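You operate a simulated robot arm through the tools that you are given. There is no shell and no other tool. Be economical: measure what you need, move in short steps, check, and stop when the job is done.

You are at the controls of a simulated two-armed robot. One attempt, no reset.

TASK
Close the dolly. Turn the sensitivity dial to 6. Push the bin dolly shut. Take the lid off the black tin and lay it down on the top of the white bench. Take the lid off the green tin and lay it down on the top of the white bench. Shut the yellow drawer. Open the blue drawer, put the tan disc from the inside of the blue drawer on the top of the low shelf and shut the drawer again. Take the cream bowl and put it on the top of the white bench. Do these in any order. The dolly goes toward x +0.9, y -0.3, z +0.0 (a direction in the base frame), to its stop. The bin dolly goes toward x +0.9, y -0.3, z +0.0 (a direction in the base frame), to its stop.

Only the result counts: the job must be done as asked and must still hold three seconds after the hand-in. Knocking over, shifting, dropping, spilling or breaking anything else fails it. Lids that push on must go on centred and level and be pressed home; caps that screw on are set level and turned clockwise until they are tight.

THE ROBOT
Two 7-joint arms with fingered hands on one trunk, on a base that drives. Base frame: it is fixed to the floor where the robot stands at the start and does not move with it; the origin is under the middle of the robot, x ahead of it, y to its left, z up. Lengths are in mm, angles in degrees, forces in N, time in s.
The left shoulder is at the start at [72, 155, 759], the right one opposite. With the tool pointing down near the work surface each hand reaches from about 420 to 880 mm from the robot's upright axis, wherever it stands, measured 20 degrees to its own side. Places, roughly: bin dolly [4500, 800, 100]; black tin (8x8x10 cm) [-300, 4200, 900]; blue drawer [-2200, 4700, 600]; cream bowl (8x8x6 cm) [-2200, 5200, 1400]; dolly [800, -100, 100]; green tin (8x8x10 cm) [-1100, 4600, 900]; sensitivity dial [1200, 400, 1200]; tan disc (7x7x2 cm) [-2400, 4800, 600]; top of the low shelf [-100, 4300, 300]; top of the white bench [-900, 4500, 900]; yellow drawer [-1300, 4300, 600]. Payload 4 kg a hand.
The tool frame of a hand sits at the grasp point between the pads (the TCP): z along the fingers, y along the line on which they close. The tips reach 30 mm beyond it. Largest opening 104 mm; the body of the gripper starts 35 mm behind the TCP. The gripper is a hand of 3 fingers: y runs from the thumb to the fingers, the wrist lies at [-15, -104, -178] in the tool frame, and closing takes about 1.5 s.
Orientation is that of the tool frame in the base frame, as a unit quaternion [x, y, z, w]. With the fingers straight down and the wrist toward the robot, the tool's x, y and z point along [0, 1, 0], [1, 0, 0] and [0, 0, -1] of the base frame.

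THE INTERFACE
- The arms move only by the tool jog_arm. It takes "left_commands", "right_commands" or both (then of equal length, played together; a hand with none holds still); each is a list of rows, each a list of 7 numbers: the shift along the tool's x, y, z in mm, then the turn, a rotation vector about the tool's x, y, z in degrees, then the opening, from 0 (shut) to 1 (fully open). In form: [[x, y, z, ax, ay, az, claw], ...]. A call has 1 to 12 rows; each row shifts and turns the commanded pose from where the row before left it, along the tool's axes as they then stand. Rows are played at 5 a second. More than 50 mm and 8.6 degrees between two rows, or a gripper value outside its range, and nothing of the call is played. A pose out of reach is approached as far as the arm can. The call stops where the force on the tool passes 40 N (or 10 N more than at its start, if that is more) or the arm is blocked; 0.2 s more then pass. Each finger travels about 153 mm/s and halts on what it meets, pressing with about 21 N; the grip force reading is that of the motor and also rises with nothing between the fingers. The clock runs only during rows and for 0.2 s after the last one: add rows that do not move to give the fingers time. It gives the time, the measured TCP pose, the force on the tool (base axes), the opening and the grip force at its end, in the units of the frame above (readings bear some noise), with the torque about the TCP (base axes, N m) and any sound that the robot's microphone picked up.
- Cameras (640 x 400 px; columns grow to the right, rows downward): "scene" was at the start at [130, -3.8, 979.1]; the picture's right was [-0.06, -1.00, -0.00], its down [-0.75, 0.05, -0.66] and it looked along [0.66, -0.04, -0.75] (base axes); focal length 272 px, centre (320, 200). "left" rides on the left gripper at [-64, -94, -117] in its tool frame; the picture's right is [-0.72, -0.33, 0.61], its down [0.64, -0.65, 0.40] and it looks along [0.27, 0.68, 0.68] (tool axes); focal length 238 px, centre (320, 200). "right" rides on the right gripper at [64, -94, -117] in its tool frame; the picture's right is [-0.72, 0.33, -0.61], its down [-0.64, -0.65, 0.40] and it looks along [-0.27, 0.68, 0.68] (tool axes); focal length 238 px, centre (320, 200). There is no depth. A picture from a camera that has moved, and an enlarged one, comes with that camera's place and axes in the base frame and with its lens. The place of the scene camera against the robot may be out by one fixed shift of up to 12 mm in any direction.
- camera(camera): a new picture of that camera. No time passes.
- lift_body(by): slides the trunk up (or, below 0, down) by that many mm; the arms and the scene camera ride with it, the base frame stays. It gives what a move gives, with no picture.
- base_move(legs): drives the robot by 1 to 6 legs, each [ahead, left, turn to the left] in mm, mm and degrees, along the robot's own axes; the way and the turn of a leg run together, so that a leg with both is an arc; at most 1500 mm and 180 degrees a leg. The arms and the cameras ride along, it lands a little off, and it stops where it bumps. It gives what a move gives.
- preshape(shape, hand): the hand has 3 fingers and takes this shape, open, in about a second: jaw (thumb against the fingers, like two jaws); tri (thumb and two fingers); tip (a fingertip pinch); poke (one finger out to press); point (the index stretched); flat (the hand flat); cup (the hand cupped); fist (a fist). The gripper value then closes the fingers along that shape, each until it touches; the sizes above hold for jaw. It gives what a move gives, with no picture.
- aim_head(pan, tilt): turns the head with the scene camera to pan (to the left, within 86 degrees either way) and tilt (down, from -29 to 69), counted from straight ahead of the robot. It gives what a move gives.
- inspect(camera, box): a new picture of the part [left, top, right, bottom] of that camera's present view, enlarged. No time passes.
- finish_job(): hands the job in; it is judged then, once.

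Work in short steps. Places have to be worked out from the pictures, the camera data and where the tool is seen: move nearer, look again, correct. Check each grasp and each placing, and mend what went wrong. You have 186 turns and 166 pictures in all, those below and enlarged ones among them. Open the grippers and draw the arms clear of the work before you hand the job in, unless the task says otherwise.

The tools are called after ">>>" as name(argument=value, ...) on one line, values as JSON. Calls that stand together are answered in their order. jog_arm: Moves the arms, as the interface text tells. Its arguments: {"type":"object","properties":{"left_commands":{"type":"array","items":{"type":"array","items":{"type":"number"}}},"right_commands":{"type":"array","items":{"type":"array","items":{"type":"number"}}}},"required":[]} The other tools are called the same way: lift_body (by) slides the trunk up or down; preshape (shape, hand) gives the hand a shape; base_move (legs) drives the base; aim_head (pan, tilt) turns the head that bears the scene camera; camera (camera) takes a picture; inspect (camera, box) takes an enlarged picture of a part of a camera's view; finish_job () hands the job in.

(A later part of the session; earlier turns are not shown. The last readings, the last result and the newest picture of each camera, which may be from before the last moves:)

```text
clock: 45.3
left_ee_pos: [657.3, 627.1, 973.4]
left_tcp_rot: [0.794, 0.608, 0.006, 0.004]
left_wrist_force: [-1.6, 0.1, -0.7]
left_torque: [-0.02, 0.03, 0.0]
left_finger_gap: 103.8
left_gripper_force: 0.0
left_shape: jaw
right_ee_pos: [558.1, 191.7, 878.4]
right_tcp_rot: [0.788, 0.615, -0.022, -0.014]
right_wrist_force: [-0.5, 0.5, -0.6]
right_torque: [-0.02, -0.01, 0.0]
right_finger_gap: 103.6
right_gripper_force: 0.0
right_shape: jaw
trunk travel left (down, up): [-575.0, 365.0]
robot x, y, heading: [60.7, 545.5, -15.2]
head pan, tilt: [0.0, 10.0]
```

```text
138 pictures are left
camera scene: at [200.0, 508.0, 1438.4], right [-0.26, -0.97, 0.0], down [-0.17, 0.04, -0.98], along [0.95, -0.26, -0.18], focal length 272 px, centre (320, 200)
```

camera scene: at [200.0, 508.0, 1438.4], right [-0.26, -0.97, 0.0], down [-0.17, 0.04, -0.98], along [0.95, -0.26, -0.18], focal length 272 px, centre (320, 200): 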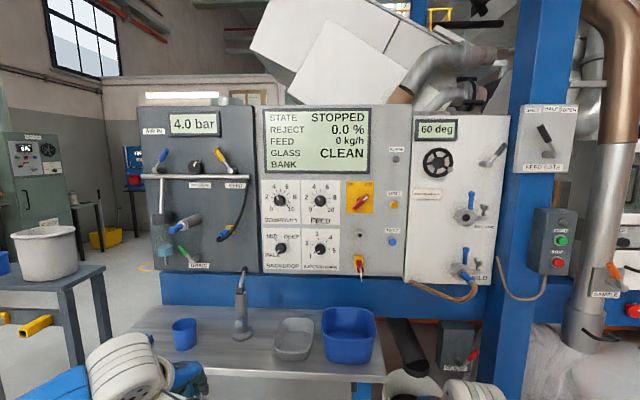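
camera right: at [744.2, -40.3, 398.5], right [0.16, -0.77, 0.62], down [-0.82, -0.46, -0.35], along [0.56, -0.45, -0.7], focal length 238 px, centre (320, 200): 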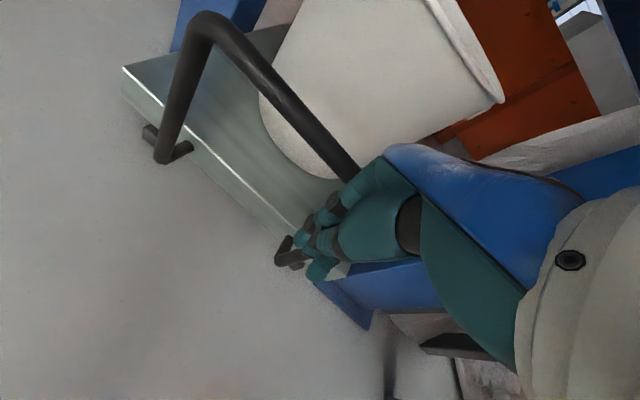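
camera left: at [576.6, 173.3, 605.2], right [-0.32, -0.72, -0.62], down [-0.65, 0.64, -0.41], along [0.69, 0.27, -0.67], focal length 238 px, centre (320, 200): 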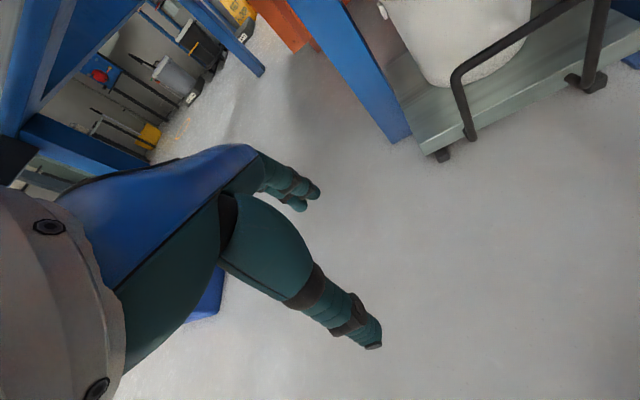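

Dial triangulated at ≈(1175,393,1258), panel square to heading −15. I raise the left hand and turn it so its fingers point ahead.

>>> jog_arm(left_commands=[[0, 0, -48, 0, 0, 0, 1], [0, 0, -48, 0, 0, 0, 1], [0, 0, -48, -8, 0, 0, 1], [0, 0, -40, -8, 0, 0, 1], [0, 0, -30, -8, 0, 0, 1], [0, 0, 0, -8, 0, 0, 1], [0, 0, 0, -8, 0, 0, 1], [0, 0, 0, -8, 0, 0, 1], [0, 0, 0, -8, 0, 0, 1]])

>>> jog_arm(left_commands=[[0, 0, 0, -8.5, 0, 0, 1], [0, 0, 0, -8.5, 0, 0, 1], [0, 0, 0, -8.5, 0, 0, 1], [0, 0, 0, -8.5, 0, 0, 1], [0, 0, 0, 0, 0, 0, 1]])

>>> camera(camera="left")

```text
clock: 47.3
left_ee_pos: [641.3, 633.0, 1184.4]
left_tcp_rot: [0.699, 0.534, 0.291, 0.377]
left_wrist_force: [-1.0, -0.6, 0.2]
left_torque: [0.03, 0.0, 0.02]
left_finger_gap: 103.5
left_gripper_force: 0.0
left_shape: jaw
right_ee_pos: [558.6, 190.8, 877.6]
right_tcp_rot: [0.788, 0.615, -0.022, -0.014]
right_wrist_force: [-0.6, -0.1, 0.5]
right_torque: [0.0, 0.0, 0.02]
right_finger_gap: 103.9
right_gripper_force: 0.0
right_shape: jaw
trunk travel left (down, up): [-575.0, 365.0]
robot x, y, heading: [56.5, 544.0, -14.9]
head pan, tilt: [0.0, 10.0]
```

```text
clock: 48.5
left_ee_pos: [640.0, 631.6, 1185.9]
left_tcp_rot: [0.558, 0.426, 0.435, 0.564]
left_wrist_force: [-1.0, -0.1, 0.1]
left_torque: [-0.01, 0.01, 0.0]
left_finger_gap: 103.9
left_gripper_force: 0.0
left_shape: jaw
right_ee_pos: [558.5, 190.3, 877.4]
right_tcp_rot: [0.788, 0.616, -0.023, -0.012]
right_wrist_force: [-0.1, -0.1, 0.5]
right_torque: [0.02, 0.01, 0.01]
right_finger_gap: 103.8
right_gripper_force: 0.1
right_shape: jaw
trunk travel left (down, up): [-575.0, 365.0]
robot x, y, heading: [58.4, 547.9, -15.2]
head pan, tilt: [0.0, 10.0]
```

```text
137 pictures are left
camera left: at [513.9, 600.4, 1088.9], right [0.41, -0.85, -0.32], down [0.57, 0.51, -0.64], along [0.71, 0.08, 0.69], focal length 238 px, centre (320, 200)
```

left: 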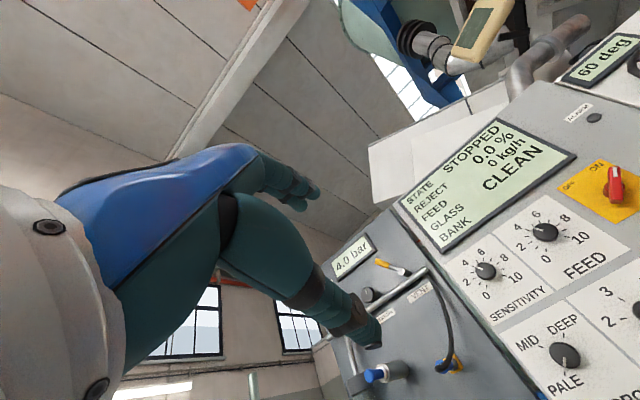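

Orientation is good. I drive ahead 330 mm and line up, then inspect the dial.

>>> base_move(legs=[[330, 0, 0]])

>>> jog_arm(left_commands=[[-30, 24, 0, 0, 0, 0, 1], [-30, 24, 0, 0, 0, 0, 1], [-30, 24, 0, 0, 0, 0, 1], [0, 0, 0, 0, 0, 0, 1]])

>>> camera(camera="left")

>>> camera(camera="scene")

```text
clock: 50.7
left_ee_pos: [961.3, 544.6, 1183.9]
left_tcp_rot: [0.558, 0.426, 0.434, 0.564]
left_wrist_force: [0.0, 0.7, 0.7]
left_torque: [0.03, 0.02, -0.03]
left_finger_gap: 103.8
left_gripper_force: 0.0
left_shape: jaw
right_ee_pos: [879.4, 104.8, 878.5]
right_tcp_rot: [0.788, 0.615, -0.023, -0.013]
right_wrist_force: [-0.1, 1.0, -0.1]
right_torque: [-0.02, 0.02, 0.0]
right_finger_gap: 103.8
right_gripper_force: 0.1
right_shape: jaw
trunk travel left (down, up): [-575.0, 365.0]
robot x, y, heading: [378.1, 454.9, -15.0]
head pan, tilt: [0.0, 10.0]
```

```text
clock: 51.7
left_ee_pos: [936.3, 459.1, 1256.8]
left_tcp_rot: [0.559, 0.425, 0.434, 0.565]
left_wrist_force: [0.1, -0.3, 0.6]
left_torque: [0.01, -0.04, -0.01]
left_finger_gap: 103.4
left_gripper_force: 0.0
left_shape: jaw
right_ee_pos: [877.7, 104.4, 878.1]
right_tcp_rot: [0.788, 0.615, -0.023, -0.014]
right_wrist_force: [0.0, -0.2, 0.0]
right_torque: [-0.01, 0.01, -0.01]
right_finger_gap: 103.7
right_gripper_force: 0.1
right_shape: jaw
trunk travel left (down, up): [-575.0, 365.0]
robot x, y, heading: [378.8, 456.5, -15.1]
head pan, tilt: [0.0, 10.0]
```

```text
136 pictures are left
camera left: at [808.4, 428.3, 1161.9], right [0.41, -0.85, -0.32], down [0.57, 0.51, -0.64], along [0.71, 0.08, 0.69], focal length 238 px, centre (320, 200)
```

left: 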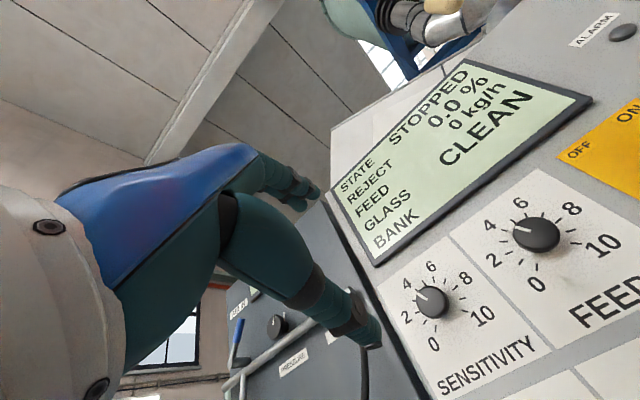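

```text
135 pictures are left
camera scene: at [519.7, 420.2, 1438.6], right [-0.26, -0.97, 0.0], down [-0.17, 0.05, -0.98], along [0.95, -0.26, -0.18], focal length 272 px, centre (320, 200)
```

scene: 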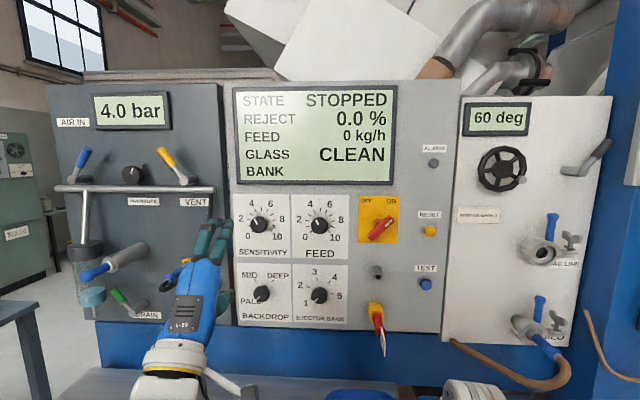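

The dial is at ≈(1208,392,1254). I approach to about 90 mm and inspect scale and pointer.

>>> jog_arm(left_commands=[[3, -1, 40, 0, 0, 0, 0.7], [3, -2, 40, 0, 0, 0, 0.7], [0, 0, 40, 0, 0, 0, 0.7], [0, 0, 40, 0, 0, 0, 0.7], [0, 0, 25, 0, 0, 0, 0.7], [0, 0, 0, 0, 0, 0, 0.7]])

>>> camera(camera="left")

>>> inspect(camera="scene", box=[210, 180, 310, 270])

```text
clock: 53.1
left_ee_pos: [1114.4, 414.7, 1257.6]
left_tcp_rot: [0.558, 0.425, 0.435, 0.565]
left_wrist_force: [-0.4, -0.4, -0.3]
left_torque: [-0.02, 0.02, 0.01]
left_finger_gap: 73.3
left_gripper_force: 0.0
left_shape: jaw
right_ee_pos: [876.8, 105.1, 878.9]
right_tcp_rot: [0.788, 0.615, -0.022, -0.013]
right_wrist_force: [0.1, 0.7, -0.2]
right_torque: [0.02, -0.01, 0.01]
right_finger_gap: 104.0
right_gripper_force: 0.0
right_shape: jaw
trunk travel left (down, up): [-575.0, 365.0]
robot x, y, heading: [379.8, 458.0, -14.9]
head pan, tilt: [0.0, 10.0]
```

```text
134 pictures are left
camera left: at [988.2, 384.7, 1161.5], right [0.41, -0.85, -0.32], down [0.57, 0.51, -0.64], along [0.71, 0.08, 0.7], focal length 238 px, centre (320, 200)
```

left: 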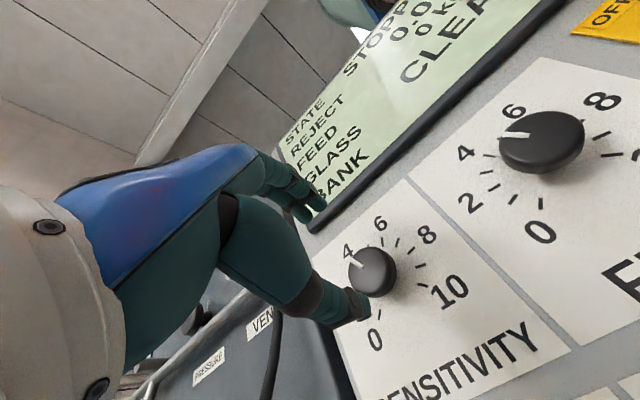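

```text
4.44 times, centred on (260, 225) of scene
camera zoom: at [520.1, 419.8, 1438.5], right [-0.26, -0.97, 0.0], down [-0.17, 0.05, -0.98], along [0.95, -0.26, -0.18], focal length 1207 px, centre (587, 89)
```

zoom: 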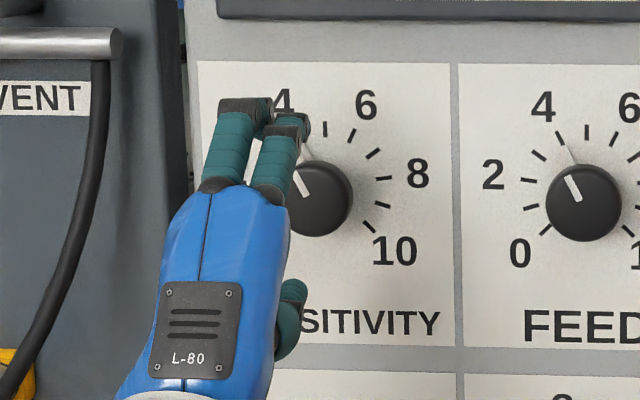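

Pointer is at 4; 6 is 54° clockwise (27° per unit). Refined knob ≈(1190,394,1251); I advance 40 mm and drop 6 mm.

>>> jog_arm(left_commands=[[0, -3, 20, 0, 0, 0, 0.7], [0, -3, 20, 0, 0, 0, 0.7], [0, 0, 0, 0, 0, 0, 0.7]])

>>> camera(camera="left")

>>> inspect(camera="scene", box=[210, 180, 310, 270])

```text
clock: 53.9
left_ee_pos: [1154.4, 404.6, 1252.0]
left_tcp_rot: [0.558, 0.425, 0.434, 0.565]
left_wrist_force: [-0.1, -0.1, -0.7]
left_torque: [-0.02, 0.0, 0.02]
left_finger_gap: 73.0
left_gripper_force: 0.1
left_shape: jaw
right_ee_pos: [878.3, 105.1, 878.3]
right_tcp_rot: [0.788, 0.615, -0.022, -0.014]
right_wrist_force: [0.3, 0.6, -0.2]
right_torque: [-0.02, 0.01, 0.01]
right_finger_gap: 104.0
right_gripper_force: 0.2
right_shape: jaw
trunk travel left (down, up): [-575.0, 365.0]
robot x, y, heading: [377.4, 458.0, -15.3]
head pan, tilt: [0.0, 10.0]
```

```text
132 pictures are left
camera left: at [1027.1, 374.7, 1156.6], right [0.41, -0.85, -0.32], down [0.57, 0.51, -0.64], along [0.71, 0.08, 0.69], focal length 238 px, centre (320, 200)
```

left: 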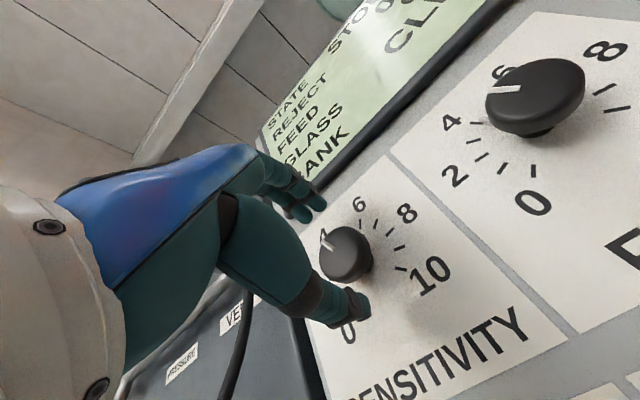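

```text
4.44 times, centred on (260, 225) of scene
camera zoom: at [520.3, 419.7, 1438.5], right [-0.26, -0.97, 0.0], down [-0.17, 0.05, -0.98], along [0.95, -0.26, -0.18], focal length 1207 px, centre (587, 89)
```

zoom: 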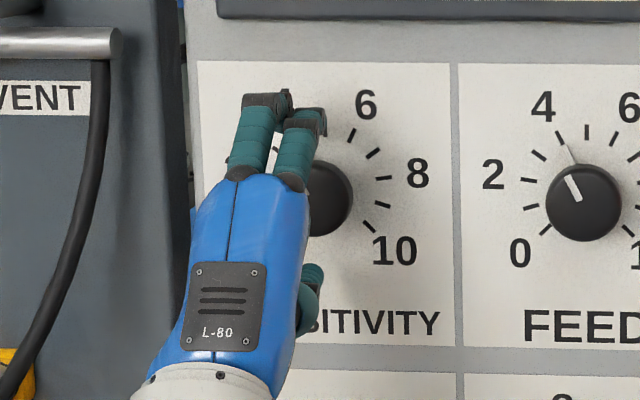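

Aligned; the knob face is ~43 mm ahead of the TCP. I advance 30 mm and close gently.

>>> jog_arm(left_commands=[[0, 0, 15, 0, 0, 0, 0.7], [0, 0, 16, 0, 0, 0, 0.7], [0, 0, 0, 0, 0, 0, 0.5], [0, 0, 0, 0, 0, 0, 0.3], [0, 0, 0, 0, 0, 0, 0.1], [0, 0, 0, 0, 0, 0, 0], [0, 0, 0, 0, 0, 0, 0]])

>>> camera(camera="left")

```text
clock: 55.5
left_ee_pos: [1183.0, 399.0, 1255.5]
left_tcp_rot: [0.556, 0.424, 0.436, 0.566]
left_wrist_force: [4.0, 1.2, 18.6]
left_torque: [-0.18, -0.47, -0.08]
left_finger_gap: 19.0
left_gripper_force: 20.2
left_shape: jaw
right_ee_pos: [876.5, 104.1, 879.5]
right_tcp_rot: [0.788, 0.615, -0.021, -0.013]
right_wrist_force: [-0.3, 0.0, 0.4]
right_torque: [0.0, 0.0, 0.01]
right_finger_gap: 103.8
right_gripper_force: 0.0
right_shape: jaw
trunk travel left (down, up): [-575.0, 365.0]
robot x, y, heading: [378.5, 454.9, -15.1]
head pan, tilt: [0.0, 10.0]
```

```text
130 pictures are left
camera left: at [1056.8, 366.7, 1159.3], right [0.41, -0.85, -0.32], down [0.57, 0.51, -0.64], along [0.71, 0.08, 0.7], focal length 238 px, centre (320, 200)
```

left: 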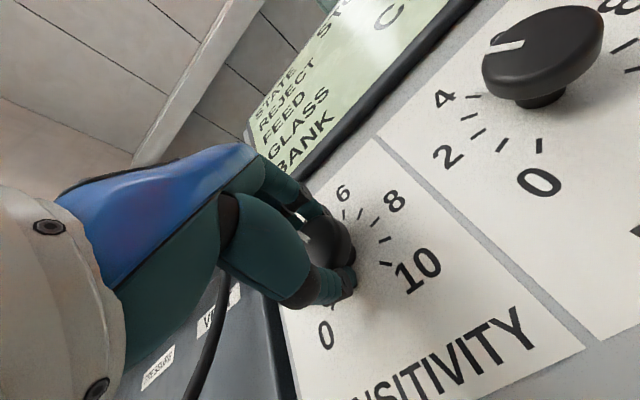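

The gap of 19 suggests the fingers grabbed the stem behind the cap, and the knob is ~4 mm higher. I open, back 9 mm, raise 4 mm and regrip.

>>> jog_arm(left_commands=[[0, 0, 0, 0, 0, 0, 0.3], [0, 0, 0, 0, 0, 0, 0.6], [0, 4, -9, 0, 0, 0, 0.6], [0, 0, 0, 0, 0, 0, 0.5], [0, 0, 0, 0, 0, 0, 0.3], [0, 0, 0, 0, 0, 0, 0], [0, 0, 0, 0, 0, 0, 0], [0, 0, 0, 0, 0, 0, 0]])

>>> camera(camera="left")

>>> inspect(camera="scene", box=[210, 180, 310, 270])

```text
clock: 57.3
left_ee_pos: [1179.9, 397.7, 1253.2]
left_tcp_rot: [0.559, 0.426, 0.434, 0.564]
left_wrist_force: [5.9, -1.2, -2.6]
left_torque: [0.02, 0.07, -0.02]
left_finger_gap: 26.9
left_gripper_force: 20.3
left_shape: jaw
right_ee_pos: [879.0, 104.9, 877.4]
right_tcp_rot: [0.788, 0.615, -0.023, -0.015]
right_wrist_force: [0.0, 0.8, 0.7]
right_torque: [0.0, 0.01, 0.01]
right_finger_gap: 103.8
right_gripper_force: 0.1
right_shape: jaw
trunk travel left (down, up): [-575.0, 365.0]
robot x, y, heading: [378.8, 458.1, -15.3]
head pan, tilt: [0.0, 10.0]
```

```text
129 pictures are left
camera left: at [1052.4, 368.2, 1157.4], right [0.41, -0.85, -0.32], down [0.56, 0.51, -0.65], along [0.72, 0.08, 0.69], focal length 238 px, centre (320, 200)
```

left: 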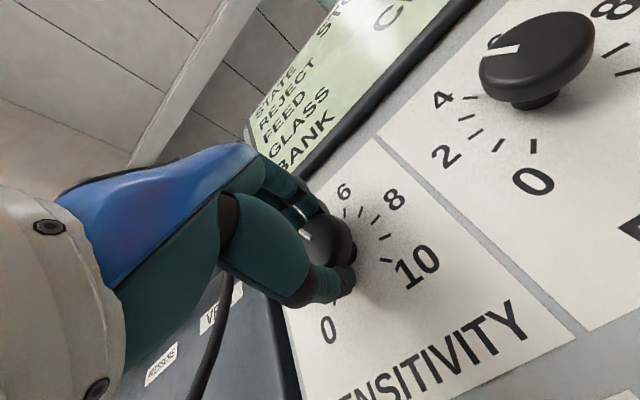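

```text
4.44 times, centred on (260, 225) of scene
camera zoom: at [524.4, 418.9, 1438.0], right [-0.26, -0.97, 0.0], down [-0.17, 0.05, -0.98], along [0.95, -0.26, -0.18], focal length 1207 px, centre (587, 89)
```

zoom: 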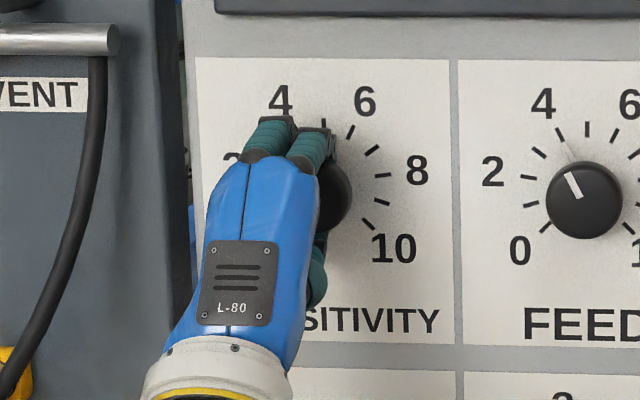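

Now gripping the cap. I turn clockwise (positive about tool z) 54°.

>>> jog_arm(left_commands=[[0, 0, 0, 0, 0, 6, 0], [0, 0, 0, 0, 0, 6, 0], [0, 0, 0, 0, 0, 6, 0], [0, 0, 0, 0, 0, 6, 0], [0, 0, 0, 0, 0, 6, 0], [0, 0, 0, 0, 0, 6, 0], [0, 0, 0, 0, 0, 6, 0], [0, 0, 0, 0, 0, 6, 0], [0, 0, 0, 0, 0, 6, 0], [0, 0, 0, 0, 0, 0, 0]])

>>> camera(camera="left")

>>> inspect(camera="scene", box=[210, 180, 310, 270])

```text
clock: 59.5
left_ee_pos: [1179.4, 397.3, 1252.9]
left_tcp_rot: [0.692, 0.125, 0.642, 0.306]
left_wrist_force: [9.0, -4.5, -3.4]
left_torque: [-0.02, -0.07, -0.13]
left_finger_gap: 25.7
left_gripper_force: 21.2
left_shape: jaw
right_ee_pos: [880.5, 103.7, 875.4]
right_tcp_rot: [0.788, 0.615, -0.023, -0.014]
right_wrist_force: [-0.1, -0.4, 0.1]
right_torque: [-0.02, -0.01, -0.05]
right_finger_gap: 103.8
right_gripper_force: 0.1
right_shape: jaw
trunk travel left (down, up): [-575.0, 365.0]
robot x, y, heading: [377.2, 457.7, -15.2]
head pan, tilt: [0.0, 10.0]
```

```text
127 pictures are left
camera left: at [1079.3, 466.1, 1145.3], right [0.56, -0.31, -0.77], down [0.62, 0.77, 0.14], along [0.54, -0.56, 0.62], focal length 238 px, centre (320, 200)
```

left: 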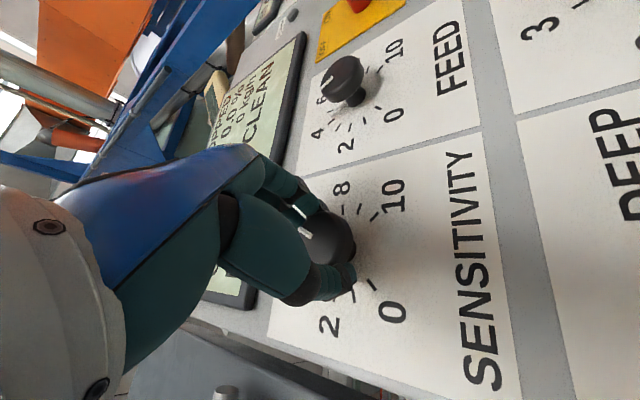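

```text
4.44 times, centred on (260, 225) of scene
camera zoom: at [525.6, 418.2, 1437.9], right [-0.26, -0.97, 0.0], down [-0.17, 0.05, -0.98], along [0.95, -0.26, -0.18], focal length 1207 px, centre (587, 89)
```

zoom: 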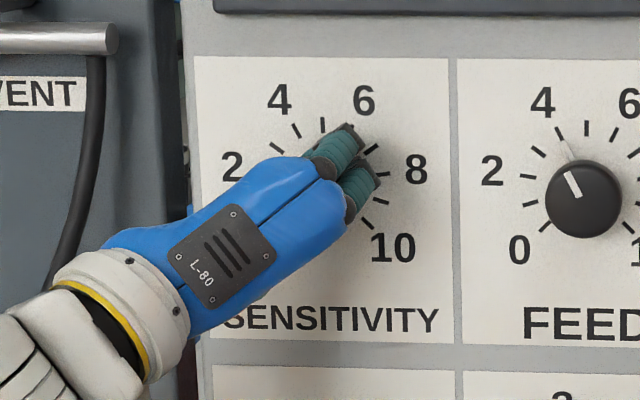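

The knob seems to have turned along. I release, retract and check the pointer.

>>> jog_arm(left_commands=[[0, 0, 0, 0, 0, 0, 0.3], [0, 0, 0, 0, 0, 0, 0.6], [0, 0, 0, 0, 0, 0, 0.7], [0, 0, -40, 0, 0, 0, 0.7], [0, 0, -45, 0, 0, 0, 0.7], [0, -35, 0, 0, 0, 0, 0.7]])

>>> inspect(camera="scene", box=[210, 180, 310, 270])

>>> inspect(camera="left", box=[260, 100, 580, 300])

```text
clock: 60.9
left_ee_pos: [1104.3, 450.6, 1231.7]
left_tcp_rot: [0.692, 0.126, 0.642, 0.306]
left_wrist_force: [-0.3, -0.5, 0.9]
left_torque: [-0.03, -0.06, 0.0]
left_finger_gap: 72.5
left_gripper_force: 0.0
left_shape: jaw
right_ee_pos: [879.9, 106.2, 877.6]
right_tcp_rot: [0.788, 0.615, -0.024, -0.013]
right_wrist_force: [0.5, 0.4, 0.1]
right_torque: [0.0, 0.01, -0.02]
right_finger_gap: 103.9
right_gripper_force: 0.0
right_shape: jaw
trunk travel left (down, up): [-575.0, 365.0]
robot x, y, heading: [378.8, 454.7, -15.1]
head pan, tilt: [0.0, 10.0]
```

```text
4.44 times, centred on (260, 225) of scene
camera zoom: at [522.8, 422.3, 1438.3], right [-0.26, -0.97, 0.0], down [-0.17, 0.04, -0.98], along [0.95, -0.26, -0.18], focal length 1207 px, centre (587, 89)
```

zoom: 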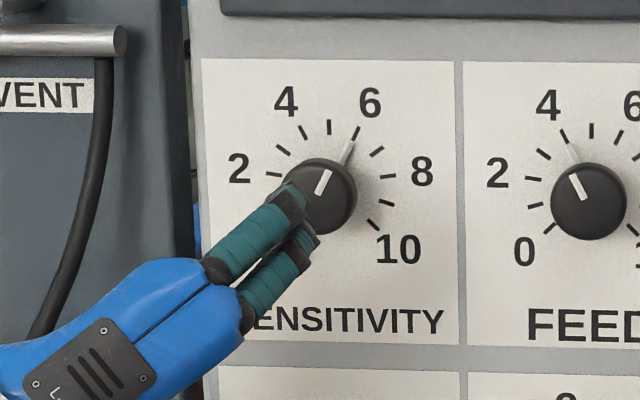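

```text
2.00 times, centred on (420, 200) of left
camera zoom: at [1003.5, 518.7, 1122.8], right [0.56, -0.31, -0.77], down [0.62, 0.77, 0.14], along [0.54, -0.56, 0.63], focal length 477 px, centre (120, 200)
```

zoom: 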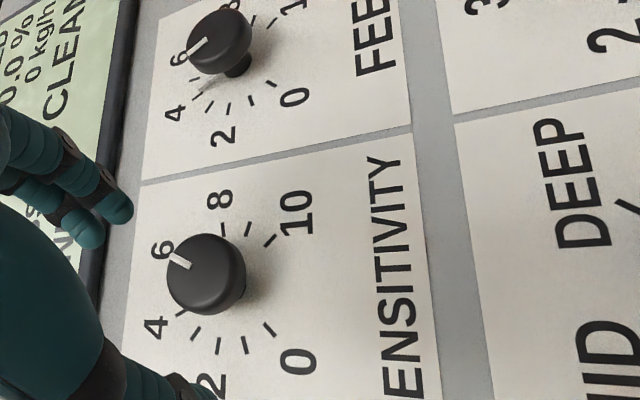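

Dial reads 6. I back off and restore the left hand to pointing down, then survey for the route to the bin dolly.

>>> base_move(legs=[[-400, 0, 0]])

>>> jog_arm(left_commands=[[0, 0, 0, 0, 0, -8, 1], [0, 0, 0, 0, 0, -8, 1], [0, 0, 0, 0, 0, -8, 1], [0, 0, 0, 0, 0, -8, 1], [0, 0, 0, 0, 0, -8, 1], [0, 0, 0, 0, 0, -8, 1], [0, 0, 0, 8, 0, -6, 1], [0, 0, -30, 8, 0, 0, 1], [0, 0, -30, 8, 0, 0, 1], [0, 0, -30, 8, 0, 0, 1], [0, 0, -30, 8, 0, 0, 1], [0, 0, 0, 8, 0, 0, 1]])

>>> jog_arm(left_commands=[[0, 0, 0, 8.4, 0, 0, 1], [0, 0, 0, 8.4, 0, 0, 1], [0, 0, 0, 8.4, 0, 0, 1], [0, 0, 0, 8.4, 0, 0, 1], [0, 0, 0, 8.4, 0, 0, 1], [0, 0, 0, 0, 0, 0, 1]])

>>> aim_head(pan=60, tilt=15)

>>> camera(camera="scene")

>>> aim_head(pan=-70, tilt=15)

>>> camera(camera="scene")

```text
clock: 63.4
left_ee_pos: [716.0, 550.7, 1230.9]
left_tcp_rot: [0.692, 0.123, 0.641, 0.308]
left_wrist_force: [-0.7, 0.4, -0.6]
left_torque: [0.0, -0.02, -0.03]
left_finger_gap: 72.8
left_gripper_force: 0.1
left_shape: jaw
right_ee_pos: [489.6, 208.2, 878.1]
right_tcp_rot: [0.789, 0.613, -0.023, -0.013]
right_wrist_force: [0.1, -0.1, 0.0]
right_torque: [-0.01, 0.01, 0.01]
right_finger_gap: 103.7
right_gripper_force: 0.2
right_shape: jaw
trunk travel left (down, up): [-575.0, 365.0]
robot x, y, heading: [-5.4, 562.9, -15.5]
head pan, tilt: [0.0, 10.0]
```

```text
refused: row 7 steps farther than a row can; nothing moved
```

```text
clock: 64.8
left_ee_pos: [712.3, 551.2, 1234.5]
left_tcp_rot: [0.755, 0.347, 0.555, 0.039]
left_wrist_force: [0.2, -0.1, 0.5]
left_torque: [0.02, 0.03, 0.0]
left_finger_gap: 103.8
left_gripper_force: 0.1
left_shape: jaw
right_ee_pos: [486.1, 208.4, 879.1]
right_tcp_rot: [0.79, 0.613, -0.022, -0.013]
right_wrist_force: [-0.5, 0.7, -0.4]
right_torque: [0.03, -0.02, -0.04]
right_finger_gap: 103.8
right_gripper_force: 0.1
right_shape: jaw
trunk travel left (down, up): [-575.0, 365.0]
robot x, y, heading: [-9.8, 561.6, -15.2]
head pan, tilt: [0.0, 10.0]
```

```text
clock: 66.1
left_ee_pos: [712.5, 552.4, 1232.5]
left_tcp_rot: [0.755, 0.347, 0.555, 0.04]
left_wrist_force: [0.0, 0.0, 0.6]
left_torque: [0.0, -0.03, 0.01]
left_finger_gap: 103.8
left_gripper_force: 0.0
left_shape: jaw
right_ee_pos: [486.6, 207.5, 878.9]
right_tcp_rot: [0.79, 0.613, -0.022, -0.013]
right_wrist_force: [0.2, 0.7, -0.2]
right_torque: [-0.01, 0.0, -0.01]
right_finger_gap: 104.0
right_gripper_force: 0.1
right_shape: jaw
trunk travel left (down, up): [-575.0, 365.0]
robot x, y, heading: [-7.6, 559.9, -15.4]
head pan, tilt: [60.0, 15.0]
```

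```text
123 pictures are left
camera scene: at [110.0, 615.9, 1430.4], right [0.7, -0.71, 0.0], down [-0.19, -0.18, -0.97], along [0.69, 0.68, -0.26], focal length 272 px, centre (320, 200)
```

scene: 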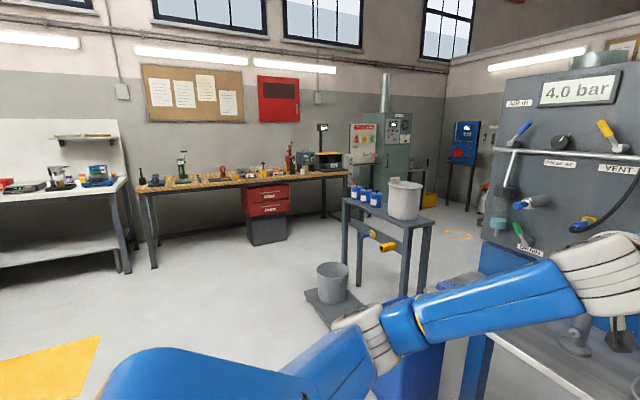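

```text
clock: 68.2
left_ee_pos: [712.0, 551.1, 1233.0]
left_tcp_rot: [0.755, 0.346, 0.555, 0.041]
left_wrist_force: [0.3, 0.0, 0.3]
left_torque: [-0.02, 0.01, 0.01]
left_finger_gap: 103.8
left_gripper_force: 0.1
left_shape: jaw
right_ee_pos: [487.2, 208.7, 878.0]
right_tcp_rot: [0.79, 0.613, -0.022, -0.012]
right_wrist_force: [-0.2, 0.3, 0.5]
right_torque: [0.0, 0.02, 0.05]
right_finger_gap: 103.6
right_gripper_force: 0.1
right_shape: jaw
trunk travel left (down, up): [-575.0, 365.0]
robot x, y, heading: [-5.3, 563.3, -15.5]
head pan, tilt: [-70.0, 15.0]
```

```text
122 pictures are left
camera scene: at [50.8, 457.2, 1430.5], right [-1.0, -0.08, 0.0], down [-0.02, 0.26, -0.97], along [0.08, -0.96, -0.26], focal length 272 px, centre (320, 200)
```

scene: 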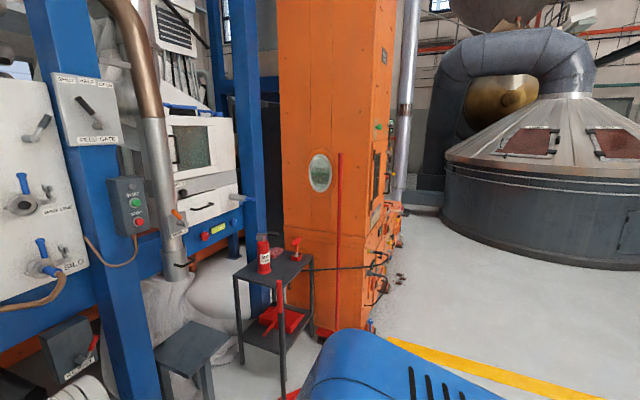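

I turn the left hand back to pointing down in one smooth rotation, pull it in, then lower the trunk.

>>> jog_arm(left_commands=[[0, 0, 0, 5.05, -5.68, -2.53, 1], [0, 0, 0, 5.05, -5.68, -2.53, 1], [0, 0, 0, 5.05, -5.68, -2.53, 1], [0, 0, 0, 5.05, -5.68, -2.53, 1], [0, 0, 0, 5.05, -5.68, -2.53, 1], [0, 0, 0, 5.05, -5.68, -2.53, 1], [0, 0, 0, 5.05, -5.68, -2.53, 1], [0, 0, 0, 5.05, -5.68, -2.53, 1], [0, 0, 0, 5.05, -5.68, -2.53, 1], [0, -40, 0, 0, 0, 0, 1], [0, -40, 30, 0, 0, 0, 1], [0, -40, 30, 0, 0, 0, 1]])

>>> jog_arm(left_commands=[[0, -30, 40, 0, 0, 0, 1], [0, -30, 40, 0, 0, 0, 1], [0, 0, 45, 0, 0, 0, 1], [0, 0, 45, 0, 0, 0, 1]])

>>> aim_head(pan=50, tilt=25)

>>> camera(camera="scene")

```text
clock: 70.8
left_ee_pos: [597.1, 582.7, 1176.0]
left_tcp_rot: [0.793, 0.61, -0.002, 0.0]
left_wrist_force: [-0.3, 0.0, 0.0]
left_torque: [-0.01, 0.0, 0.0]
left_finger_gap: 103.9
left_gripper_force: 0.0
left_shape: jaw
right_ee_pos: [486.4, 209.4, 878.7]
right_tcp_rot: [0.789, 0.614, -0.022, -0.012]
right_wrist_force: [-0.4, -0.3, -0.1]
right_torque: [0.02, -0.01, 0.01]
right_finger_gap: 104.2
right_gripper_force: 0.0
right_shape: jaw
trunk travel left (down, up): [-575.0, 365.0]
robot x, y, heading: [-8.3, 564.1, -15.5]
head pan, tilt: [-70.0, 15.0]
```

```text
clock: 71.8
left_ee_pos: [536.5, 600.7, 1003.2]
left_tcp_rot: [0.793, 0.609, -0.001, 0.001]
left_wrist_force: [0.3, -0.1, -0.2]
left_torque: [0.02, 0.02, 0.0]
left_finger_gap: 103.6
left_gripper_force: 0.1
left_shape: jaw
right_ee_pos: [486.9, 208.1, 879.1]
right_tcp_rot: [0.789, 0.613, -0.022, -0.014]
right_wrist_force: [0.5, -0.7, -0.6]
right_torque: [-0.01, 0.0, 0.01]
right_finger_gap: 103.8
right_gripper_force: 0.0
right_shape: jaw
trunk travel left (down, up): [-575.0, 365.0]
robot x, y, heading: [-6.6, 557.8, -15.5]
head pan, tilt: [-70.0, 15.0]
```

```text
clock: 73.8
left_ee_pos: [536.8, 600.1, 1002.1]
left_tcp_rot: [0.793, 0.61, -0.003, 0.0]
left_wrist_force: [0.2, -0.2, -0.5]
left_torque: [-0.03, 0.0, 0.02]
left_finger_gap: 104.0
left_gripper_force: 0.1
left_shape: jaw
right_ee_pos: [487.3, 208.5, 878.9]
right_tcp_rot: [0.79, 0.613, -0.023, -0.012]
right_wrist_force: [0.2, 0.5, -0.1]
right_torque: [0.01, 0.01, -0.03]
right_finger_gap: 103.6
right_gripper_force: 0.0
right_shape: jaw
trunk travel left (down, up): [-575.0, 365.0]
robot x, y, heading: [-11.3, 566.2, -15.2]
head pan, tilt: [50.0, 25.0]
```

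```text
121 pictures are left
camera scene: at [118.9, 603.1, 1414.1], right [0.57, -0.82, 0.0], down [-0.35, -0.24, -0.91], along [0.75, 0.51, -0.42], focal length 272 px, centre (320, 200)
```

scene: 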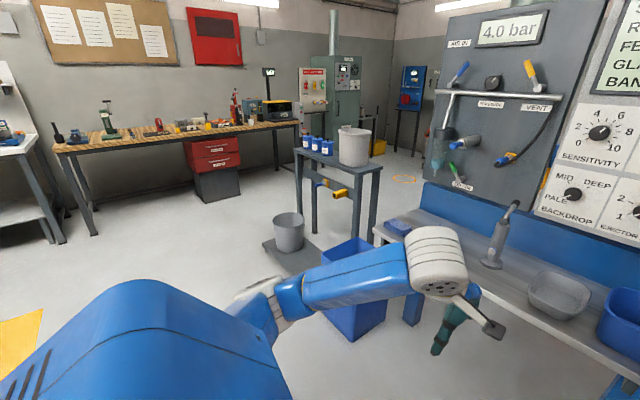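

Route: left of the stand (y≈2700), then along x. I first turn and drive to about (900,2740).

>>> base_move(legs=[[0, 0, 82], [1200, 0, 0], [1160, 0, 0], [0, 0, -67]])

>>> aim_head(pan=-20, tilt=20)

>>> camera(camera="scene")

```text
clock: 91.7
left_ee_pos: [1455.5, 2894.6, 1003.0]
left_tcp_rot: [0.699, 0.716, -0.002, 0.0]
left_wrist_force: [-0.4, -0.4, 0.5]
left_torque: [-0.02, -0.01, 0.03]
left_finger_gap: 103.8
left_gripper_force: 0.1
left_shape: jaw
right_ee_pos: [1516.6, 2504.8, 878.6]
right_tcp_rot: [0.694, 0.72, -0.024, -0.009]
right_wrist_force: [0.1, 0.4, -0.4]
right_torque: [-0.05, 0.01, -0.01]
right_finger_gap: 103.6
right_gripper_force: 0.0
right_shape: jaw
trunk travel left (down, up): [-575.0, 365.0]
robot x, y, heading: [941.1, 2708.1, 1.2]
head pan, tilt: [50.0, 25.0]
```

```text
clock: 93.1
left_ee_pos: [1453.3, 2894.7, 1003.1]
left_tcp_rot: [0.698, 0.716, -0.001, 0.002]
left_wrist_force: [0.7, -0.1, -0.5]
left_torque: [0.03, 0.0, 0.0]
left_finger_gap: 103.9
left_gripper_force: 0.1
left_shape: jaw
right_ee_pos: [1515.7, 2504.2, 879.2]
right_tcp_rot: [0.694, 0.719, -0.023, -0.008]
right_wrist_force: [-0.6, -0.5, 0.2]
right_torque: [-0.04, 0.04, 0.02]
right_finger_gap: 103.9
right_gripper_force: 0.0
right_shape: jaw
trunk travel left (down, up): [-575.0, 365.0]
robot x, y, heading: [943.0, 2702.9, 1.2]
head pan, tilt: [-20.0, 20.0]
```

```text
120 pictures are left
camera scene: at [1083.0, 2677.6, 1422.2], right [-0.33, -0.94, 0.0], down [-0.33, 0.11, -0.94], along [0.89, -0.31, -0.34], focal length 272 px, centre (320, 200)
```

scene: 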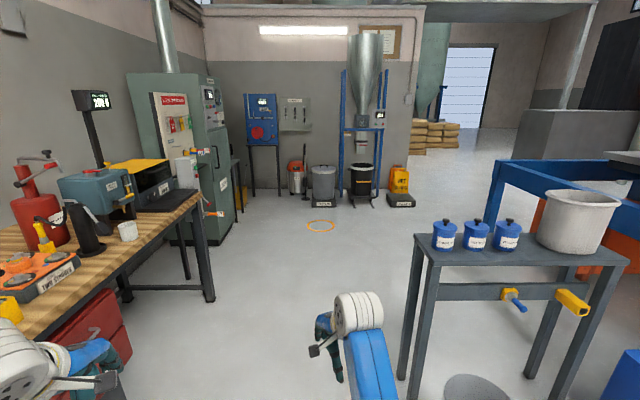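

The black bin under the hopper is at about (4450,870): that is the bin dolly. I zoom in.

>>> inspect(camera="scene", box=[270, 110, 430, 230])

```text
3.33 times, centred on (350, 170) of scene
camera zoom: at [1083.0, 2677.6, 1422.2], right [-0.33, -0.94, 0.0], down [-0.33, 0.11, -0.94], along [0.89, -0.31, -0.34], focal length 906 px, centre (220, 300)
```

zoom: 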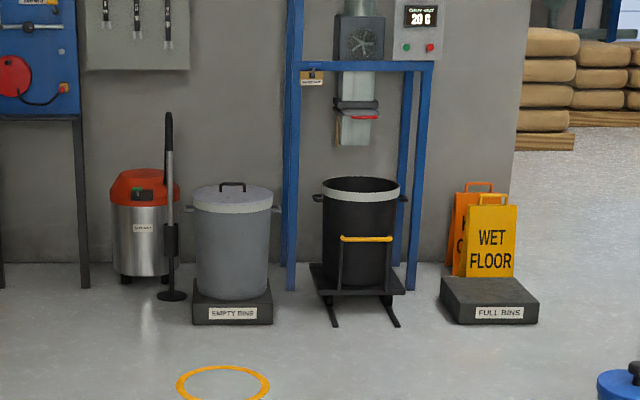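

The whole room is skewed by about −17°. I shift left, follow the corridor between bench and stand, then come round toward the bin dolly.

>>> base_move(legs=[[0, 0, -18.7], [0, 150, 0], [1100, 0, 0], [1100, 0, 0]])

>>> aim_head(pan=-20, tilt=25)

>>> camera(camera="scene")

```text
clock: 106.2
left_ee_pos: [3655.9, 2159.9, 1004.2]
left_tcp_rot: [0.808, 0.589, -0.001, 0.001]
left_wrist_force: [0.7, 0.1, 0.8]
left_torque: [0.01, 0.02, 0.01]
left_finger_gap: 103.6
left_gripper_force: 0.0
left_shape: jaw
right_ee_pos: [3586.9, 1772.6, 880.1]
right_tcp_rot: [0.805, 0.593, -0.02, -0.012]
right_wrist_force: [0.1, -0.8, -0.3]
right_torque: [-0.02, -0.03, 0.0]
right_finger_gap: 103.9
right_gripper_force: 0.0
right_shape: jaw
trunk travel left (down, up): [-575.0, 365.0]
robot x, y, heading: [3113.5, 2152.4, -18.4]
head pan, tilt: [-20.0, 20.0]
```

```text
clock: 106.8
left_ee_pos: [3654.9, 2161.0, 1003.1]
left_tcp_rot: [0.808, 0.589, -0.001, 0.001]
left_wrist_force: [-0.4, 1.1, -0.2]
left_torque: [-0.02, -0.01, 0.0]
left_finger_gap: 104.2
left_gripper_force: 0.0
left_shape: jaw
right_ee_pos: [3584.8, 1772.0, 880.7]
right_tcp_rot: [0.805, 0.593, -0.021, -0.013]
right_wrist_force: [0.6, 0.6, 0.8]
right_torque: [0.0, -0.05, -0.01]
right_finger_gap: 103.8
right_gripper_force: 0.1
right_shape: jaw
trunk travel left (down, up): [-575.0, 365.0]
robot x, y, heading: [3110.9, 2148.7, -18.1]
head pan, tilt: [-20.0, 25.0]
```

```text
118 pictures are left
camera scene: at [3233.8, 2078.4, 1414.2], right [-0.62, -0.78, 0.0], down [-0.33, 0.26, -0.91], along [0.71, -0.56, -0.42], focal length 272 px, centre (320, 200)
```

scene: 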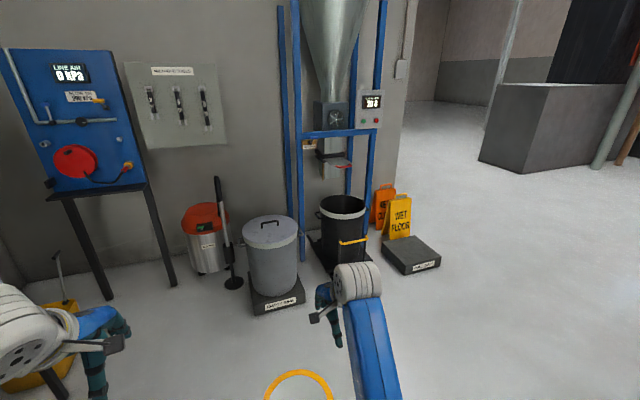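

Handle ≈(4395,866,335). I lift/pull back the left hand, drive to about (3830,1190), and lower the trunk.

>>> jog_arm(left_commands=[[0, -30, -38, 0, 0, 0, 1], [0, -30, -38, 0, 0, 0, 1], [0, -30, -38, 0, 0, 0, 1], [0, -30, -38, 0, 0, 0, 1], [0, 0, -45, 0, 0, 0, 1]])

>>> base_move(legs=[[960, -682, 1]])

>>> aim_head(pan=-10, tilt=45)

>>> camera(camera="scene")

```text
clock: 108.0
left_ee_pos: [3540.1, 2193.0, 1200.2]
left_tcp_rot: [0.808, 0.589, 0.0, 0.001]
left_wrist_force: [0.4, 0.3, -0.4]
left_torque: [0.0, 0.01, 0.01]
left_finger_gap: 103.8
left_gripper_force: 0.1
left_shape: jaw
right_ee_pos: [3585.4, 1771.3, 880.5]
right_tcp_rot: [0.805, 0.592, -0.02, -0.012]
right_wrist_force: [0.0, 0.6, 0.3]
right_torque: [-0.01, 0.01, 0.0]
right_finger_gap: 103.9
right_gripper_force: 0.1
right_shape: jaw
trunk travel left (down, up): [-575.0, 365.0]
robot x, y, heading: [3109.7, 2151.3, -18.2]
head pan, tilt: [-20.0, 25.0]
```

```text
clock: 114.0
left_ee_pos: [4265.2, 1301.6, 1199.5]
left_tcp_rot: [0.793, 0.609, -0.001, 0.002]
left_wrist_force: [0.6, 0.5, -0.3]
left_torque: [0.0, 0.02, 0.02]
left_finger_gap: 104.1
left_gripper_force: 0.0
left_shape: jaw
right_ee_pos: [4330.1, 882.4, 880.7]
right_tcp_rot: [0.789, 0.613, -0.021, -0.012]
right_wrist_force: [-0.3, -0.2, 1.3]
right_torque: [-0.03, 0.0, -0.01]
right_finger_gap: 103.4
right_gripper_force: 0.0
right_shape: jaw
trunk travel left (down, up): [-575.0, 365.0]
robot x, y, heading: [3838.3, 1232.9, -15.3]
head pan, tilt: [-20.0, 25.0]
```

```text
clock: 114.8
left_ee_pos: [4263.0, 1301.0, 1200.2]
left_tcp_rot: [0.794, 0.608, 0.0, 0.002]
left_wrist_force: [0.5, 0.3, 0.3]
left_torque: [0.01, 0.02, -0.01]
left_finger_gap: 103.9
left_gripper_force: 0.1
left_shape: jaw
right_ee_pos: [4331.0, 881.8, 881.4]
right_tcp_rot: [0.79, 0.613, -0.021, -0.012]
right_wrist_force: [0.2, 0.1, -0.4]
right_torque: [-0.01, -0.01, 0.02]
right_finger_gap: 103.9
right_gripper_force: 0.0
right_shape: jaw
trunk travel left (down, up): [-575.0, 365.0]
robot x, y, heading: [3838.6, 1236.6, -15.6]
head pan, tilt: [-10.0, 45.0]
```

```text
117 pictures are left
camera scene: at [3962.1, 1188.1, 1383.7], right [-0.43, -0.9, 0.0], down [-0.64, 0.3, -0.71], along [0.64, -0.31, -0.71], focal length 272 px, centre (320, 200)
```

scene: 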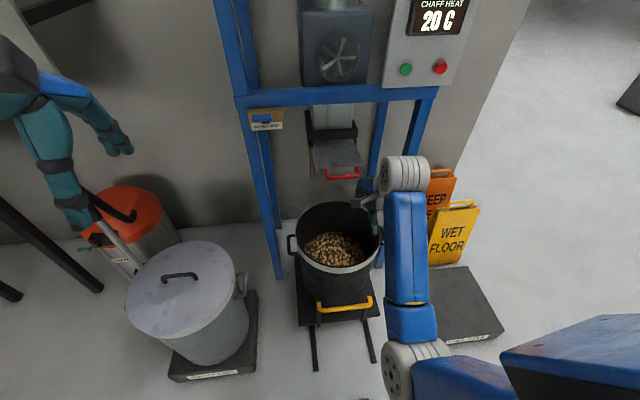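

I close the right hand and pull it behind the handle, back the base slightly, and lower the trunk.

>>> jog_arm(right_commands=[[0, -35, 0, 0, 0, 0, 0.5], [0, -30, 0, 0, 0, 0, 0], [0, 0, 0, 0, 0, 0, 0], [0, 0, 0, 0, 0, 0, 0]])

>>> base_move(legs=[[-70, 0, 0]])

>>> lift_body(by=-400)

>>> camera(camera="right")

>>> camera(camera="scene")

```text
clock: 115.8
left_ee_pos: [4262.4, 1299.6, 1200.9]
left_tcp_rot: [0.793, 0.609, -0.001, 0.002]
left_wrist_force: [-0.8, 0.9, 0.2]
left_torque: [0.02, 0.02, 0.0]
left_finger_gap: 103.7
left_gripper_force: 0.0
left_shape: jaw
right_ee_pos: [4266.9, 898.1, 882.9]
right_tcp_rot: [0.79, 0.613, -0.02, -0.01]
right_wrist_force: [1.2, 0.2, -0.3]
right_torque: [-0.01, -0.01, 0.03]
right_finger_gap: 0.0
right_gripper_force: 21.2
right_shape: jaw
trunk travel left (down, up): [-575.0, 365.0]
robot x, y, heading: [3840.6, 1236.8, -15.3]
head pan, tilt: [-10.0, 45.0]
```

```text
clock: 116.8
left_ee_pos: [4199.0, 1318.9, 1198.6]
left_tcp_rot: [0.794, 0.608, -0.003, 0.001]
left_wrist_force: [-0.2, 0.1, -0.1]
left_torque: [0.02, 0.01, 0.01]
left_finger_gap: 104.0
left_gripper_force: 0.0
left_shape: jaw
right_ee_pos: [4201.9, 917.2, 881.5]
right_tcp_rot: [0.789, 0.613, -0.022, -0.013]
right_wrist_force: [0.2, 1.2, 0.0]
right_torque: [-0.02, 0.0, -0.03]
right_finger_gap: 0.2
right_gripper_force: 21.1
right_shape: jaw
trunk travel left (down, up): [-575.0, 365.0]
robot x, y, heading: [3771.8, 1255.5, -15.5]
head pan, tilt: [-10.0, 45.0]
```

```text
clock: 120.7
left_ee_pos: [4193.4, 1320.0, 802.0]
left_tcp_rot: [0.793, 0.609, -0.001, 0.002]
left_wrist_force: [-0.9, 0.2, 0.1]
left_torque: [0.03, -0.02, 0.0]
left_finger_gap: 103.9
left_gripper_force: 0.0
left_shape: jaw
right_ee_pos: [4198.7, 916.8, 482.0]
right_tcp_rot: [0.79, 0.613, -0.02, -0.011]
right_wrist_force: [0.1, 0.0, 0.5]
right_torque: [0.02, -0.02, 0.02]
right_finger_gap: 0.0
right_gripper_force: 20.4
right_shape: jaw
trunk travel left (down, up): [-175.0, 765.0]
robot x, y, heading: [3769.8, 1255.1, -15.6]
head pan, tilt: [-10.0, 45.0]
```

```text
116 pictures are left
camera right: at [4127.1, 1003.9, 602.9], right [0.16, -0.77, 0.61], down [-0.81, -0.46, -0.36], along [0.56, -0.44, -0.7], focal length 238 px, centre (320, 200)
```

right: 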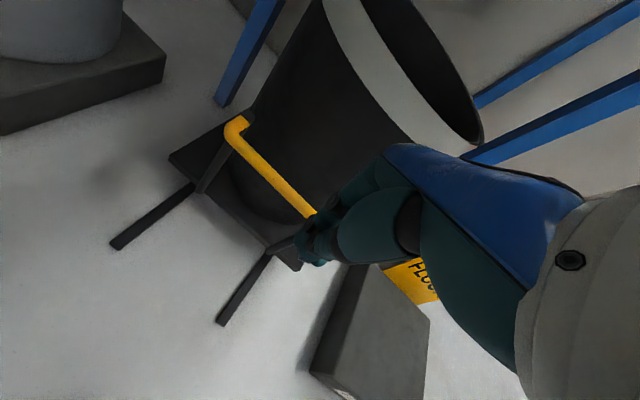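

```text
115 pictures are left
camera scene: at [3893.0, 1206.9, 983.7], right [-0.43, -0.9, 0.0], down [-0.64, 0.3, -0.71], along [0.64, -0.3, -0.71], focal length 272 px, centre (320, 200)
```

scene: 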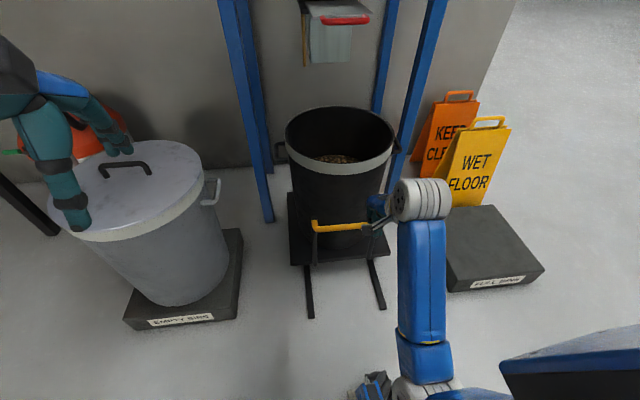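

Bar ≈ z 305, x≈4380 at the hand's y. I lower the trunk 80 and the hand 100, then begin pushing.

>>> lift_body(by=-80)

>>> jog_arm(right_commands=[[0, 0, 35, 0, 0, 0, 0], [0, 0, 35, 0, 0, 0, 0], [0, 0, 35, 0, 0, 0, 0], [0, 25, 0, 0, 0, 0, 0], [0, 25, 0, 0, 0, 0, 0], [0, 25, 0, 0, 0, 0, 0], [0, 25, 0, 0, 0, 0, 0]])

>>> camera(camera="right")

```text
clock: 121.8
left_ee_pos: [4192.3, 1320.3, 720.9]
left_tcp_rot: [0.794, 0.608, 0.0, 0.003]
left_wrist_force: [0.6, 0.0, -0.3]
left_torque: [-0.01, -0.01, 0.01]
left_finger_gap: 103.6
left_gripper_force: 0.1
left_shape: jaw
right_ee_pos: [4197.6, 917.3, 404.0]
right_tcp_rot: [0.79, 0.613, -0.02, -0.011]
right_wrist_force: [-0.1, 0.1, -0.8]
right_torque: [-0.02, -0.01, -0.02]
right_finger_gap: 0.0
right_gripper_force: 21.3
right_shape: jaw
trunk travel left (down, up): [-95.0, 845.0]
robot x, y, heading: [3771.9, 1252.8, -15.5]
head pan, tilt: [-10.0, 45.0]
```

```text
clock: 123.4
left_ee_pos: [4192.9, 1319.8, 720.8]
left_tcp_rot: [0.793, 0.609, -0.001, 0.002]
left_wrist_force: [-0.2, 0.0, -0.6]
left_torque: [-0.01, 0.0, -0.04]
left_finger_gap: 104.0
left_gripper_force: 0.1
left_shape: jaw
right_ee_pos: [4288.8, 890.5, 293.9]
right_tcp_rot: [0.79, 0.612, -0.02, -0.011]
right_wrist_force: [-0.1, -0.5, 0.3]
right_torque: [-0.01, 0.03, 0.02]
right_finger_gap: 0.0
right_gripper_force: 21.8
right_shape: jaw
trunk travel left (down, up): [-95.0, 845.0]
robot x, y, heading: [3771.0, 1253.8, -15.4]
head pan, tilt: [-10.0, 45.0]
```

```text
114 pictures are left
camera right: at [4218.7, 978.3, 412.6], right [0.16, -0.77, 0.61], down [-0.81, -0.46, -0.36], along [0.56, -0.44, -0.7], focal length 238 px, centre (320, 200)
```

right: 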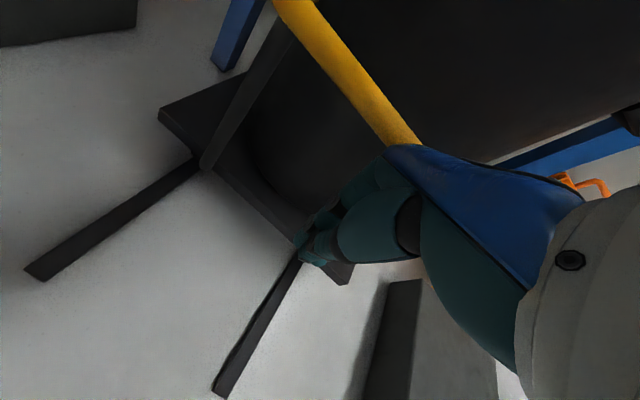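

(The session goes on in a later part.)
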